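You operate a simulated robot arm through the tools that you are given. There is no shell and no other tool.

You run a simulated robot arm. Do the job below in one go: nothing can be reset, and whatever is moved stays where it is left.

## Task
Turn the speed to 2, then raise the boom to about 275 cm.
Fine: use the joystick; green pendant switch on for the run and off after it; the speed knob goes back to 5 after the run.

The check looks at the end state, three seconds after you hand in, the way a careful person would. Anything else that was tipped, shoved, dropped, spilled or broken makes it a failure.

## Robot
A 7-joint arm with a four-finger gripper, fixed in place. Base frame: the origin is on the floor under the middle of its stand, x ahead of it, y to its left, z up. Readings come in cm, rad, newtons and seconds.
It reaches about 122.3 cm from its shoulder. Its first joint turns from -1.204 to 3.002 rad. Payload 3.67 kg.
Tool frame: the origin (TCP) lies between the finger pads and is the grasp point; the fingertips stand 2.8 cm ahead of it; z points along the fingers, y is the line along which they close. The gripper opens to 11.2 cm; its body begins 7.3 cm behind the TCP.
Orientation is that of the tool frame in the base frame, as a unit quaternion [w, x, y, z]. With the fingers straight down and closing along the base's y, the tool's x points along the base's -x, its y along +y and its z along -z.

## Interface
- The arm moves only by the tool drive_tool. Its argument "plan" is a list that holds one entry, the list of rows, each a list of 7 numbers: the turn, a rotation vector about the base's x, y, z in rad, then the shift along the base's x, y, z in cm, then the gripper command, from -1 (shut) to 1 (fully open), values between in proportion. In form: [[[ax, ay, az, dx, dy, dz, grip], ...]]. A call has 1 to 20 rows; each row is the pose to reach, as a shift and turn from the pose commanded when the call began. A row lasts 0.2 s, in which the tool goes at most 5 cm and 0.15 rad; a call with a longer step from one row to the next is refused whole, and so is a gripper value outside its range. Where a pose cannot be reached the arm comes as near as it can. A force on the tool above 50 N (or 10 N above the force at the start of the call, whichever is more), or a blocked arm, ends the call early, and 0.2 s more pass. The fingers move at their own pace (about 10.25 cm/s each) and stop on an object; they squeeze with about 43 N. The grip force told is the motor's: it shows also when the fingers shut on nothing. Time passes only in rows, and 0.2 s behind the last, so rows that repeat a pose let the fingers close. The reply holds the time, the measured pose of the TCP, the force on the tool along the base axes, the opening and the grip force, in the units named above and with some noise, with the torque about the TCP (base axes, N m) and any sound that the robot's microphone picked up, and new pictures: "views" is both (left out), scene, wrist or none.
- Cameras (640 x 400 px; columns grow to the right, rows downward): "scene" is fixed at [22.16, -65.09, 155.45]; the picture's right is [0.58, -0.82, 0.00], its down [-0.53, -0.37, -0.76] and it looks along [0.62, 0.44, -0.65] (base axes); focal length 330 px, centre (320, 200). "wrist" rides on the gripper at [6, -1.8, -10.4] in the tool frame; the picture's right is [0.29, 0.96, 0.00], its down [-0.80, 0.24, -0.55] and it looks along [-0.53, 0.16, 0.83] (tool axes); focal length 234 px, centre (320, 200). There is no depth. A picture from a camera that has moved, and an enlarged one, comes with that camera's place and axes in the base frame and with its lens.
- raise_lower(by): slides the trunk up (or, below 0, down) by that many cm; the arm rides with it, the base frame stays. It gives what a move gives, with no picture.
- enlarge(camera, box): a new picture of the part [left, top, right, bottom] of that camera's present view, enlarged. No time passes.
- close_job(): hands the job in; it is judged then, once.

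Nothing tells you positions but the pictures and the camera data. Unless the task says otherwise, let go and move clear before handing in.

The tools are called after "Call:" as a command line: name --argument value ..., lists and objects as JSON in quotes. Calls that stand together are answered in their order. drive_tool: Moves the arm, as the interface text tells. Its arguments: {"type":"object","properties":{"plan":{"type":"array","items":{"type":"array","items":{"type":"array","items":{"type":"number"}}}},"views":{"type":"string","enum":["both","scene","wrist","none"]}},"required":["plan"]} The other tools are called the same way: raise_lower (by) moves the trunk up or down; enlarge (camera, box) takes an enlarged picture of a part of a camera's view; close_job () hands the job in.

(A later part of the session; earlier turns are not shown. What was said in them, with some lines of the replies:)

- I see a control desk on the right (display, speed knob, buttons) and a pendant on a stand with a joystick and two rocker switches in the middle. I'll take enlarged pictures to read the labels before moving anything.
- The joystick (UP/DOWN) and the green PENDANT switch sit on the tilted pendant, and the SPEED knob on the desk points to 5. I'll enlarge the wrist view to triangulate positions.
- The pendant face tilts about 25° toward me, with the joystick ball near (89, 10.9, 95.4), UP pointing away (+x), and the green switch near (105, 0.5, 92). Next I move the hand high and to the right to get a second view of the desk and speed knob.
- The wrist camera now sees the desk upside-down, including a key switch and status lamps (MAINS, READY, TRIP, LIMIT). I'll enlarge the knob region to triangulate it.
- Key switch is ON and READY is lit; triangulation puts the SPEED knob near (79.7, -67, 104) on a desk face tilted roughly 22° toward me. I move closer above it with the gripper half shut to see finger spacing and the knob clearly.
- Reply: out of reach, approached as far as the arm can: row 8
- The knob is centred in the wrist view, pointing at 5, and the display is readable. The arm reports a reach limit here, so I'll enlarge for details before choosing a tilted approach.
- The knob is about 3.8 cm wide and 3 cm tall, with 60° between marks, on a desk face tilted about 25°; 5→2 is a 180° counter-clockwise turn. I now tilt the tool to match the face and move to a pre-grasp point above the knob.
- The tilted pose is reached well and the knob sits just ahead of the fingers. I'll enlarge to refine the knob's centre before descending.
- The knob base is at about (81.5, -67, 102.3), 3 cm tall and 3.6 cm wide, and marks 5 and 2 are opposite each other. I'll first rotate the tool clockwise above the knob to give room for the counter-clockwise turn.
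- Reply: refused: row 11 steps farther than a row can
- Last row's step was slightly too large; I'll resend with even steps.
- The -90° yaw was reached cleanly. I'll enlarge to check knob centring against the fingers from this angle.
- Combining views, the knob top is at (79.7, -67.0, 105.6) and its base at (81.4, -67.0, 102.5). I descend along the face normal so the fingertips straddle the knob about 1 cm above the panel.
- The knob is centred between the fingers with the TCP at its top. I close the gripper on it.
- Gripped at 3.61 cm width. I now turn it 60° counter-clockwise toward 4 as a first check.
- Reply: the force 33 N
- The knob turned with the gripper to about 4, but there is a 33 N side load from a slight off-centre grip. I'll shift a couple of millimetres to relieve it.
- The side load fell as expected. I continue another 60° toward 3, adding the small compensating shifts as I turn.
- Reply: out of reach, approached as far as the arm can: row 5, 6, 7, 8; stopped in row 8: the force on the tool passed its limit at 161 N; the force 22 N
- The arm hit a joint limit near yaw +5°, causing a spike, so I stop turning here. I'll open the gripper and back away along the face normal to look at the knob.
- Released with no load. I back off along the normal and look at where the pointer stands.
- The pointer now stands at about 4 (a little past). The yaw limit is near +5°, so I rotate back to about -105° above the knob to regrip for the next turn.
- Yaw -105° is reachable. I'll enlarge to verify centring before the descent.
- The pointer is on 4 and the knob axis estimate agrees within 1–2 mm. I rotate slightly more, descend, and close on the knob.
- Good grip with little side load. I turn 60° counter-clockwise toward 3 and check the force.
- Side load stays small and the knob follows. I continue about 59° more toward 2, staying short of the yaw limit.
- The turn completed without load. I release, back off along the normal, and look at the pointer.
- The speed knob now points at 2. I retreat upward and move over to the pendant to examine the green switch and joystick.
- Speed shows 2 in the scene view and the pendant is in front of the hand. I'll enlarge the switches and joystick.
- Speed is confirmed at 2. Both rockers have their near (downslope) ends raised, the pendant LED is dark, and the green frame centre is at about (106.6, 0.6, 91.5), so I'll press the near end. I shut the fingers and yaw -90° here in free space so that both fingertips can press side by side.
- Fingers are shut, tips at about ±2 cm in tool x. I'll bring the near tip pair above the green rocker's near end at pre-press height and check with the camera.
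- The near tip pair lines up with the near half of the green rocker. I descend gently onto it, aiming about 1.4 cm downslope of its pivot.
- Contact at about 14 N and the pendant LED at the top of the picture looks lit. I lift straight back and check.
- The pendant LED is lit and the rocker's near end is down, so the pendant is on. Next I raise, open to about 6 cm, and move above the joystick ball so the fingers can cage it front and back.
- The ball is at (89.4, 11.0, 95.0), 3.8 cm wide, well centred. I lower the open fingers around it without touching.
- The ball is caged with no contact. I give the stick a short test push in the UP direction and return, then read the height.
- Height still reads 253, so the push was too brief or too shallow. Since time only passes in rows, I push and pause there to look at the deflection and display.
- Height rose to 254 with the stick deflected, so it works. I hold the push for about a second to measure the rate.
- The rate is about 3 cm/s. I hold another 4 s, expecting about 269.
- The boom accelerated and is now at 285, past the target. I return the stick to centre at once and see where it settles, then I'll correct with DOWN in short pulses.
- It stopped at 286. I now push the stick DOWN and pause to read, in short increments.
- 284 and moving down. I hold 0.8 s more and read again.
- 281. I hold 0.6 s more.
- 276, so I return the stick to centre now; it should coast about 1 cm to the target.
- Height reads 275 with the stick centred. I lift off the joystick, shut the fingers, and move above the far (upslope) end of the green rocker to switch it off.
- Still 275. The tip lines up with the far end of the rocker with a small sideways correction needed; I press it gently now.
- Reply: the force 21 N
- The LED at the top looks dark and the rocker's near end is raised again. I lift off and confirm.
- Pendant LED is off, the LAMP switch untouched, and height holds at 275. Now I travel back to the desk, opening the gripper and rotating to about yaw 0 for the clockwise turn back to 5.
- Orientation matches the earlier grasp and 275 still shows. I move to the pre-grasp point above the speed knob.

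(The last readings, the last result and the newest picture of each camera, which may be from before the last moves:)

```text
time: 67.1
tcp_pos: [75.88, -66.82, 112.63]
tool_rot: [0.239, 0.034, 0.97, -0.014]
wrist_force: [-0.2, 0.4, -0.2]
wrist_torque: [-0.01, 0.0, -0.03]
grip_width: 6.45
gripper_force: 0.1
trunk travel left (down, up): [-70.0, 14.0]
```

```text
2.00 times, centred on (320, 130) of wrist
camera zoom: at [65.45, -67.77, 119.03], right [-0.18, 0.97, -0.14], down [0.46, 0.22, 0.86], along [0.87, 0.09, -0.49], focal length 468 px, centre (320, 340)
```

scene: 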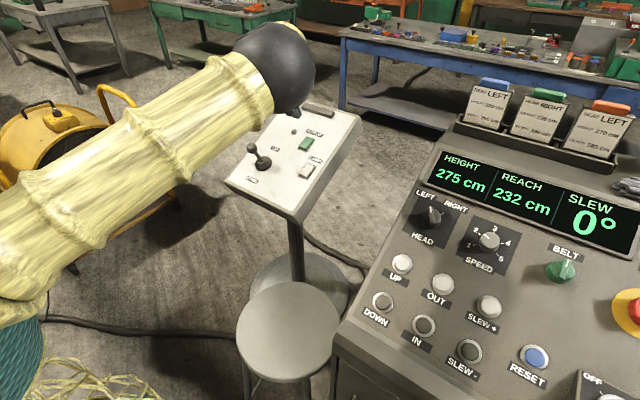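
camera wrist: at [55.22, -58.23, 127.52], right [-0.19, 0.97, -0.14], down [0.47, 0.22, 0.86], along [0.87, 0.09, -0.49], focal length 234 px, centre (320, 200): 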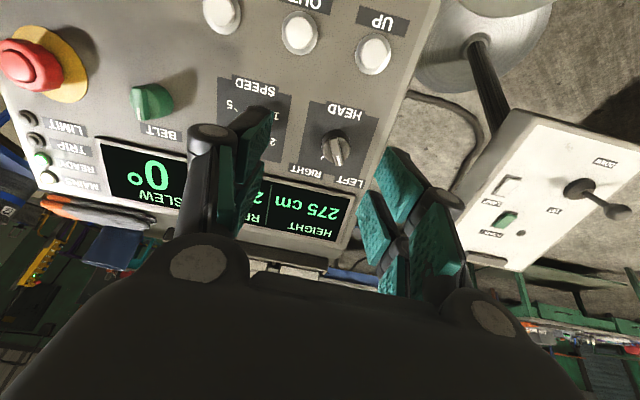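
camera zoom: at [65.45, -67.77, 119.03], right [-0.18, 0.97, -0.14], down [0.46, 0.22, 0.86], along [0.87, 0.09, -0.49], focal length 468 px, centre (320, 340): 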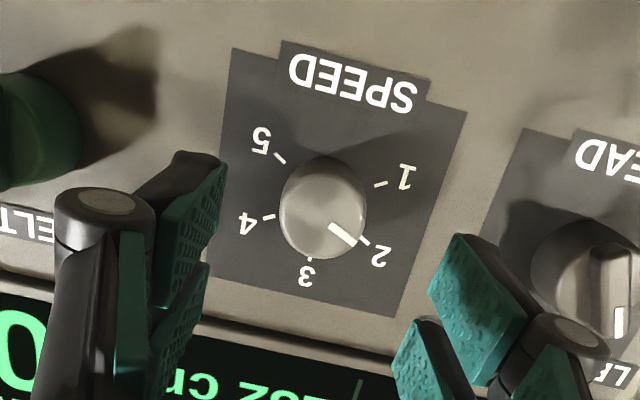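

The pointer is still on 2 and the knob is centred. I descend and grip it.

Call:
drive_tool --plan '[[[0, 0, 0, 0.8, 0, -1.5, 0.15], [0, 0, 0, 1.7, 0, -3.1, 0.15], [0, 0, 0, 2.6, -0.05, -4.7, 0.15], [0, 0, 0, 3.3, -0.05, -5.9, 0.15], [0, 0, 0, 3.6, -0.05, -6.5, 0.15], [0, 0, 0, 3.6, -0.05, -6.5, 0.15], [0, 0, 0, 3.6, -0.05, -6.5, -0.2], [0, 0, 0, 3.6, -0.05, -6.5, -0.5], [0, 0, 0, 3.6, -0.05, -6.5, -1], [0, 0, 0, 3.6, -0.05, -6.5, -1]]]' --views "wrist"

```text
time: 69.3
tcp_pos: [79.48, -66.81, 106.16]
tool_rot: [0.239, 0.034, 0.97, -0.013]
wrist_force: [-2.1, -4.8, 0.9]
wrist_torque: [-0.29, -1.13, -0.2]
grip_width: 3.48
gripper_force: 44.7
trunk travel left (down, up): [-70.0, 14.0]
camera wrist: at [69.11, -67.9, 112.54], right [-0.18, 0.97, -0.14], down [0.47, 0.21, 0.86], along [0.87, 0.09, -0.49], focal length 234 px, centre (320, 200)
```

wrist: 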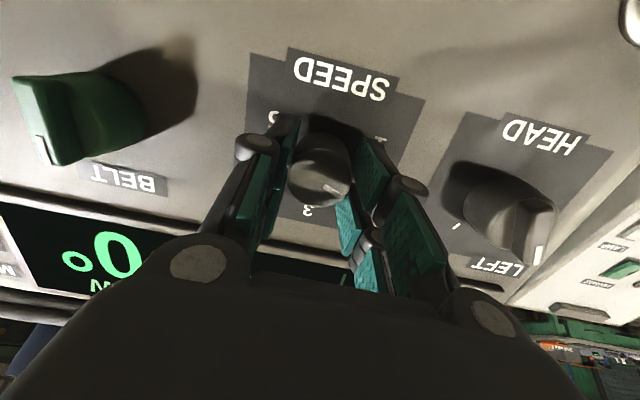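

Gripped with little load. I turn 60° clockwise toward 3 and check.

Call:
drive_tool --plan '[[[0.0584, 0, -0.1172, 0, 0, 0, -1], [0.1168, 0, -0.2344, 0, 0, 0, -1], [0.1752, 0, -0.3516, 0, 0, 0, -1], [0.2336, 0, -0.4688, 0, 0, 0, -1], [0.292, 0, -0.586, 0, 0, 0, -1], [0.3504, 0, -0.7032, 0, 0, 0, -1], [0.4088, 0, -0.8204, 0, 0, 0, -1], [0.4672, 0, -0.9376, 0, 0, 0, -1], [0.4672, 0, -0.9376, 0, 0, 0, -1]]]' --views "wrist"

```text
time: 71.3
tcp_pos: [79.65, -66.84, 106.24]
tool_rot: [0.192, 0.518, 0.828, 0.096]
wrist_force: [-2.5, -5.7, -4.1]
wrist_torque: [0.58, -0.6, 0.37]
grip_width: 3.57
gripper_force: 45.3
trunk travel left (down, up): [-70.0, 14.0]
camera wrist: at [71.26, -61.96, 113.65], right [0.67, 0.68, 0.28], down [0.27, -0.58, 0.76], along [0.69, -0.44, -0.58], focal length 234 px, centre (320, 200)
```

wrist: 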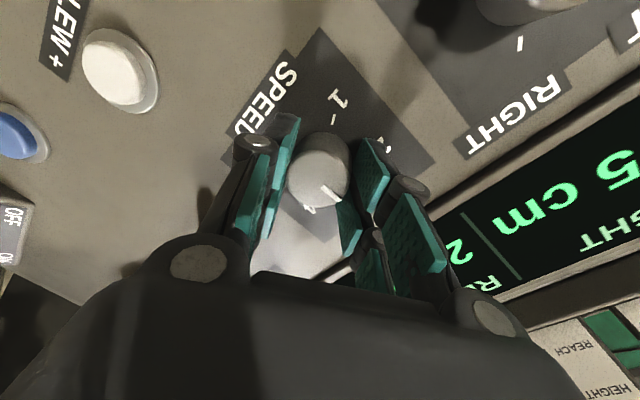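

Knob follows with small load. I turn another 60° clockwise toward 4.

Call:
drive_tool --plan '[[[0.0584, 0, -0.1172, 0, 0, 0, -1], [0.1168, 0, -0.2344, 0, 0, 0, -1], [0.1752, 0, -0.3516, 0, 0, 0, -1], [0.2336, 0, -0.4688, 0, 0, 0, -1], [0.292, 0, -0.586, 0, 0, 0, -1], [0.3504, 0, -0.7032, 0, 0, 0, -1], [0.4088, 0, -0.8204, 0, 0, 0, -1], [0.4672, 0, -0.9376, 0, 0, 0, -1], [0.4672, 0, -0.9376, 0, 0, 0, -1]]]' --views "wrist"

```text
time: 73.3
tcp_pos: [79.59, -66.97, 106.35]
tool_rot: [0.096, 0.862, 0.463, 0.184]
wrist_force: [-0.2, -9.6, -0.8]
wrist_torque: [0.13, -1.02, 0.15]
grip_width: 3.6
gripper_force: 45.2
trunk travel left (down, up): [-70.0, 14.0]
camera wrist: at [76.88, -61.1, 116.5], right [0.88, -0.29, 0.39], down [-0.44, -0.8, 0.41], along [0.19, -0.53, -0.83], focal length 234 px, centre (320, 200)
```

wrist: 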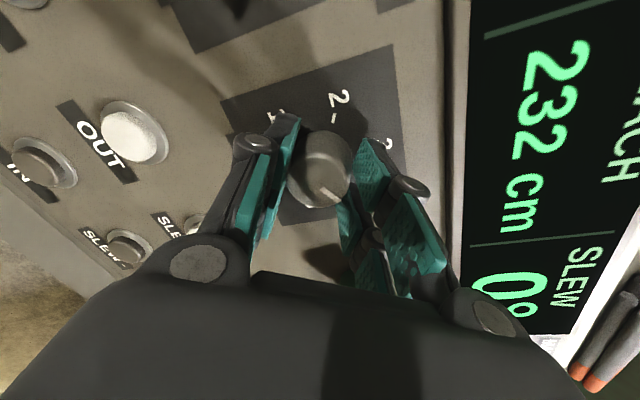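

The knob is at about 4. I release, raise, and rotate the tool back 67° for a second grip to finish the last step to 5.

Call:
drive_tool --plan '[[[0, 0, 0, 0, 0, 0, -0.4], [0, 0, 0, 0, 0, 0, 0], [0, 0, 0, 0, 0, 0, 0.15], [0, 0, 0, -0.8, 0, 1.6, 0.15], [0, 0, 0, -1.6, 0, 3.2, 0.15], [0, 0, 0, -2.5, 0, 5, 0.15], [0, 0, 0, -3.3, 0, 6.6, 0.15], [-0.058, 0, 0.1164, -3.3, 0, 6.6, 0.15], [-0.116, 0, 0.2328, -3.3, 0, 6.6, 0.15], [-0.174, 0, 0.3492, -3.3, 0, 6.6, 0.15], [-0.232, 0, 0.4656, -3.3, 0, 6.6, 0.15], [-0.29, 0, 0.582, -3.3, 0, 6.6, 0.15], [-0.348, 0, 0.6984, -3.3, 0, 6.6, 0.15], [-0.406, 0, 0.8148, -3.3, 0, 6.6, 0.15], [-0.464, 0, 0.9312, -3.3, 0, 6.6, 0.15], [-0.522, 0, 1.0476, -3.3, 0, 6.6, 0.15], [-0.522, 0, 1.0476, -3.3, 0, 6.6, 0.15]]]' --views "none"

Call:
enlarge --camera "wrist" --box '[200, 30, 440, 230]'

```text
time: 76.9
tcp_pos: [76.47, -66.81, 112.85]
tool_rot: [0.201, 0.464, 0.858, 0.085]
wrist_force: [0.1, -0.8, 0.8]
wrist_torque: [0.0, -0.03, 0.02]
grip_width: 6.43
gripper_force: 0.1
trunk travel left (down, up): [-70.0, 14.0]
```

```text
2.00 times, centred on (320, 130) of wrist
camera zoom: at [67.62, -62.51, 120.0], right [0.59, 0.77, 0.24], down [0.34, -0.51, 0.79], along [0.73, -0.39, -0.56], focal length 468 px, centre (320, 340)
```

zoom: 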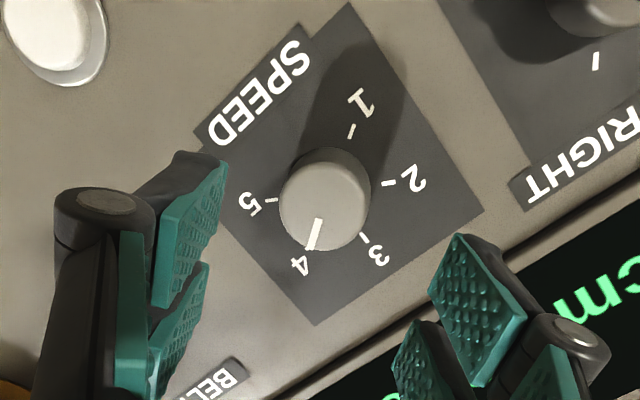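

Pointer is on 4. I descend, regrip and turn the last 60° clockwise to 5.

Call:
drive_tool --plan '[[[0, 0, 0, 0.8, 0, -1.6, 0.15], [0, 0, 0, 1.6, 0, -3.2, 0.15], [0, 0, 0, 2.4, 0, -4.9, 0.15], [0, 0, 0, 3.0, 0, -6.1, 0.15], [0, 0, 0, 3.2, 0, -6.7, 0.15], [0, 0, 0, 3.2, 0, -6.7, 0.15], [0, 0, 0, 3.2, 0, -6.7, -0.2], [0, 0, 0, 3.2, 0, -6.7, -0.5], [0, 0, 0, 3.2, 0, -6.7, -1], [0, 0, 0, 3.2, 0, -6.7, -1]]]' --views "wrist"

```text
time: 79.1
tcp_pos: [79.64, -66.96, 106.07]
tool_rot: [0.202, 0.464, 0.858, 0.085]
wrist_force: [1.5, -1.1, -4.1]
wrist_torque: [0.17, -1.53, 0.09]
grip_width: 3.61
gripper_force: 45.2
trunk travel left (down, up): [-70.0, 14.0]
camera wrist: at [70.78, -62.44, 113.25], right [0.59, 0.77, 0.24], down [0.34, -0.51, 0.79], along [0.73, -0.39, -0.56], focal length 234 px, centre (320, 200)
```

wrist: 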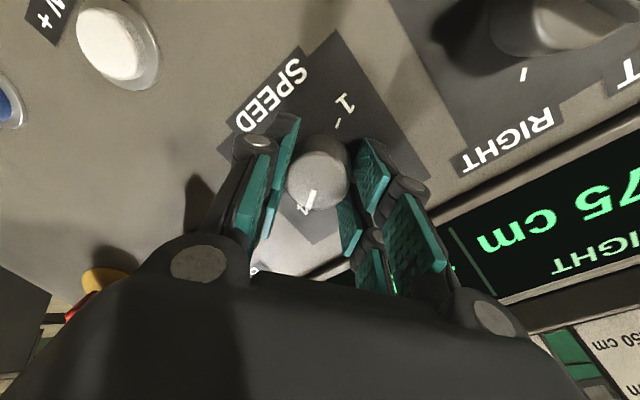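

Call:
drive_tool --plan '[[[0.0584, 0, -0.1172, 0, 0, 0, -1], [0.1168, 0, -0.2344, 0, 0, 0, -1], [0.1752, 0, -0.3516, 0, 0, 0, -1], [0.2336, 0, -0.4688, 0, 0, 0, -1], [0.292, 0, -0.586, 0, 0, 0, -1], [0.3504, 0, -0.7032, 0, 0, 0, -1], [0.4088, 0, -0.8204, 0, 0, 0, -1], [0.4672, 0, -0.9376, 0, 0, 0, -1], [0.4672, 0, -0.9376, 0, 0, 0, -1]]]' --views "wrist"

```text
time: 81.1
tcp_pos: [79.67, -66.96, 106.16]
tool_rot: [0.108, 0.832, 0.515, 0.176]
wrist_force: [17.6, -13.4, 8.5]
wrist_torque: [0.08, -1.2, 0.05]
grip_width: 3.62
gripper_force: 45.0
trunk travel left (down, up): [-70.0, 14.0]
camera wrist: at [76.3, -60.85, 116.04], right [0.9, -0.17, 0.4], down [-0.35, -0.82, 0.45], along [0.25, -0.54, -0.8], focal length 234 px, centre (320, 200)
```

wrist: 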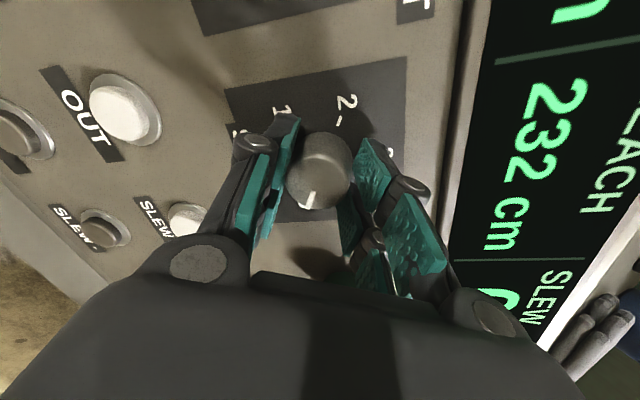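

The turn finished with moderate load. I release, back away and check the pointer.

Call:
drive_tool --plan '[[[0, 0, 0, 0, 0, 0, -0.4], [0, 0, 0, 0, 0, 0, 0], [0, 0, 0, 0, 0, 0, 0.15], [0, 0, 0, -0.8, 0, 1.6, 0.15], [0, 0, 0, -1.6, 0, 3.2, 0.15], [0, 0, 0, -2.5, 0, 5, 0.15], [0, 0, 0, -3.3, 0, 6.6, 0.15], [0, 0, 0, -3.3, 0, 6.6, 0.15]]]' --views "both"

Call:
enlarge --camera "wrist" --box '[220, 40, 440, 220]'

```text
time: 82.9
tcp_pos: [76.31, -67.27, 112.55]
tool_rot: [0.105, 0.832, 0.515, 0.176]
wrist_force: [0.0, -0.3, 0.0]
wrist_torque: [-0.01, -0.01, -0.03]
grip_width: 6.41
gripper_force: 0.1
trunk travel left (down, up): [-70.0, 14.0]
camera wrist: at [73.03, -61.29, 122.54], right [0.9, -0.17, 0.39], down [-0.35, -0.82, 0.45], along [0.25, -0.54, -0.8], focal length 234 px, centre (320, 200)
```

scene: 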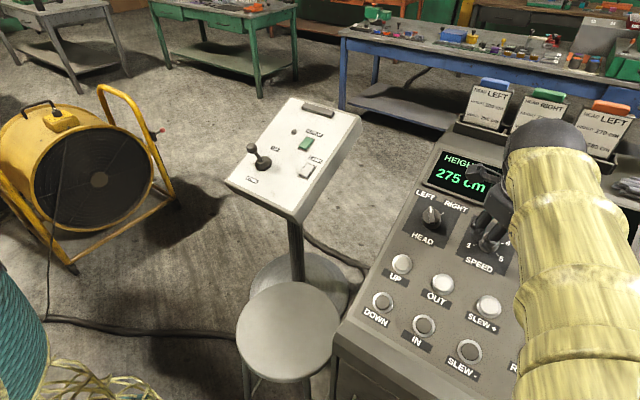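
wrist: 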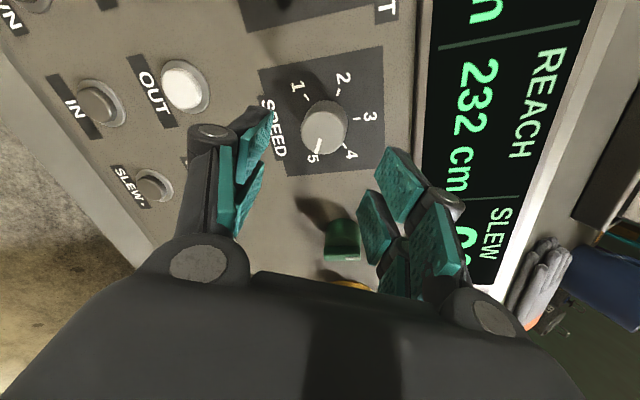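

```text
2.22 times, centred on (330, 130) of wrist
camera zoom: at [73.03, -61.29, 122.54], right [0.9, -0.17, 0.39], down [-0.35, -0.82, 0.45], along [0.25, -0.54, -0.8], focal length 520 px, centre (298, 356)
```

zoom: 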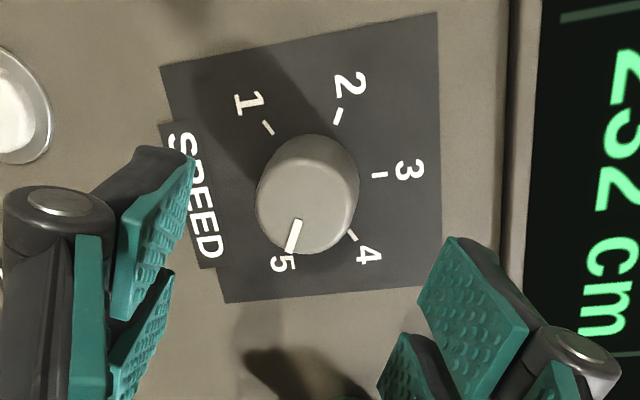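

The pointer appears to be at 5. I retreat up and away so the scene camera can confirm the exact alignment.

Call:
drive_tool --plan '[[[0, 0, 0, -3, 1, 3, 0.15], [0, 0, 0, -6, 3, 6, 0.15], [0, 0, 0, -8, 6, 8.5, 0.15], [0, 0, 0, -10, 9.5, 10, 0.15], [0, 0, 0, -11, 14, 11, 0.15], [0, 0, 0, -12, 18.7, 11, 0.15], [0, 0, 0, -13, 23.4, 11, 0.15], [0, 0, 0, -14, 28.2, 11, 0.15], [0, 0, 0, -15, 33, 11, 0.15], [0, 0, 0, -16, 37.8, 11, 0.15], [0, 0, 0, -17, 42.6, 11, 0.15], [0, 0, 0, -18, 47.4, 11, 0.15], [0, 0, 0, -19, 52.2, 11, 0.15], [0, 0, 0, -20, 57, 11, 0.15], [0, 0, 0, -20, 57, 11, 0.15]]]' --views "scene"

Call:
enlarge --camera "scene" --box '[400, 130, 640, 280]'

Call:
enlarge --camera "scene" --box '[455, 210, 525, 275]'

Call:
enlarge --camera "scene" --box '[220, 90, 380, 190]'

```text
time: 86.1
tcp_pos: [55.91, -9.69, 123.77]
tool_rot: [0.106, 0.833, 0.515, 0.174]
wrist_force: [-0.8, -1.0, 0.8]
wrist_torque: [0.07, 0.02, 0.02]
grip_width: 6.45
gripper_force: 0.0
trunk travel left (down, up): [-70.0, 14.0]
```

scene: 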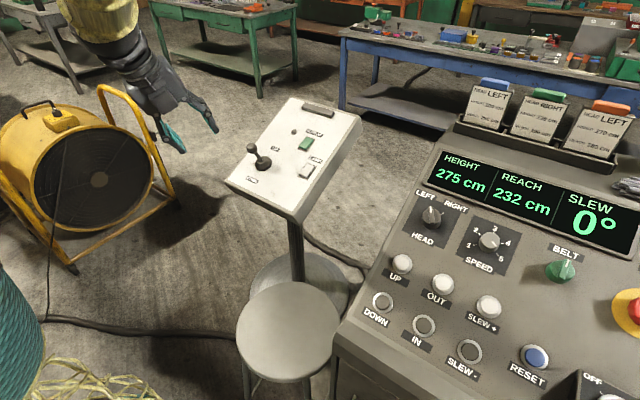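

```text
2.67 times, centred on (520, 205) of scene
camera zoom: at [22.16, -65.09, 155.45], right [0.58, -0.82, 0.0], down [-0.53, -0.37, -0.76], along [0.62, 0.44, -0.65], focal length 881 px, centre (-213, 187)
```

zoom: 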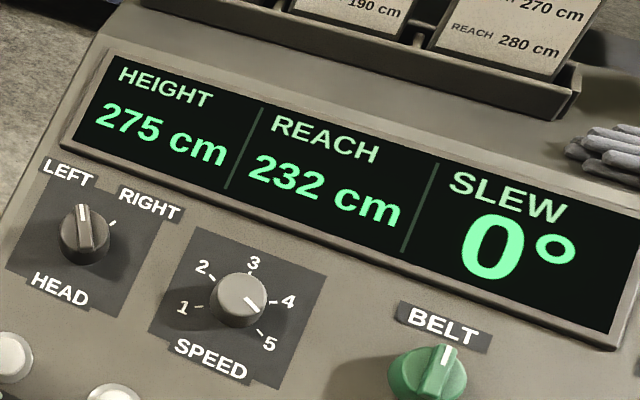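

```text
6.15 times, centred on (490, 242) of scene
camera zoom: at [22.16, -65.09, 155.45], right [0.58, -0.82, 0.0], down [-0.53, -0.37, -0.76], along [0.62, 0.44, -0.65], focal length 2033 px, centre (-726, -62)
```

zoom: 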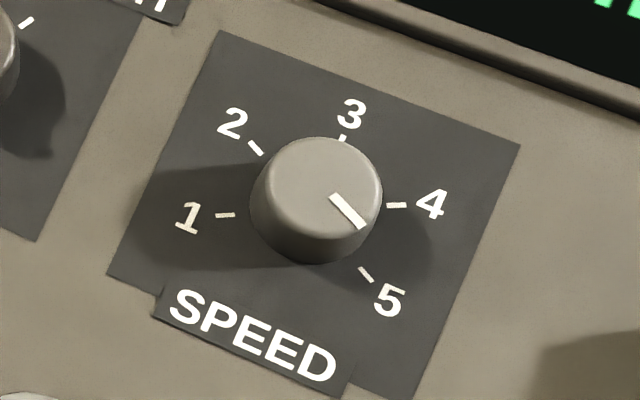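

```text
4.00 times, centred on (300, 140) of scene
camera zoom: at [22.16, -65.09, 155.45], right [0.58, -0.82, 0.0], down [-0.53, -0.37, -0.76], along [0.62, 0.44, -0.65], focal length 1321 px, centre (400, 440)
```

zoom: 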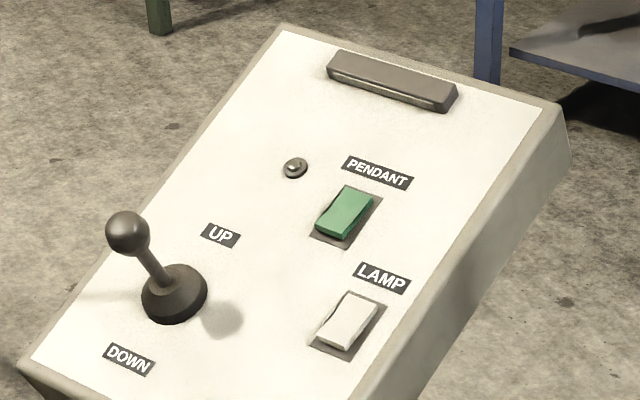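

The SPEED pointer is parallel to the 5 mark, height reads 275 cm, the pendant switch and LED are off, the joystick is centred, and nothing else looks disturbed. The arm is clear, so I hand in.

Call:
close_job

```text
The job is handed in.
```

The boom is at 275 cm on the display. The speed knob is back on 5, and the green pendant switch is off with its light out.

- **Overshoot:** I set the speed to 2, switched the pendant on, and raised the boom with the joystick. The boom sped up as I held the stick, so it went past the target to 286 cm. I brought it back down to 275 with the joystick's DOWN side.
- **Force spike:** On the first speed-knob turn the arm reached a joint limit while gripping the knob, and the force briefly hit 161 N. I released and regripped. The knob turned normally afterwards, and I saw no damage.
- **End state:** The joystick is centred, the LAMP switch and the other controls I could see look unchanged, and the arm is clear of everything.
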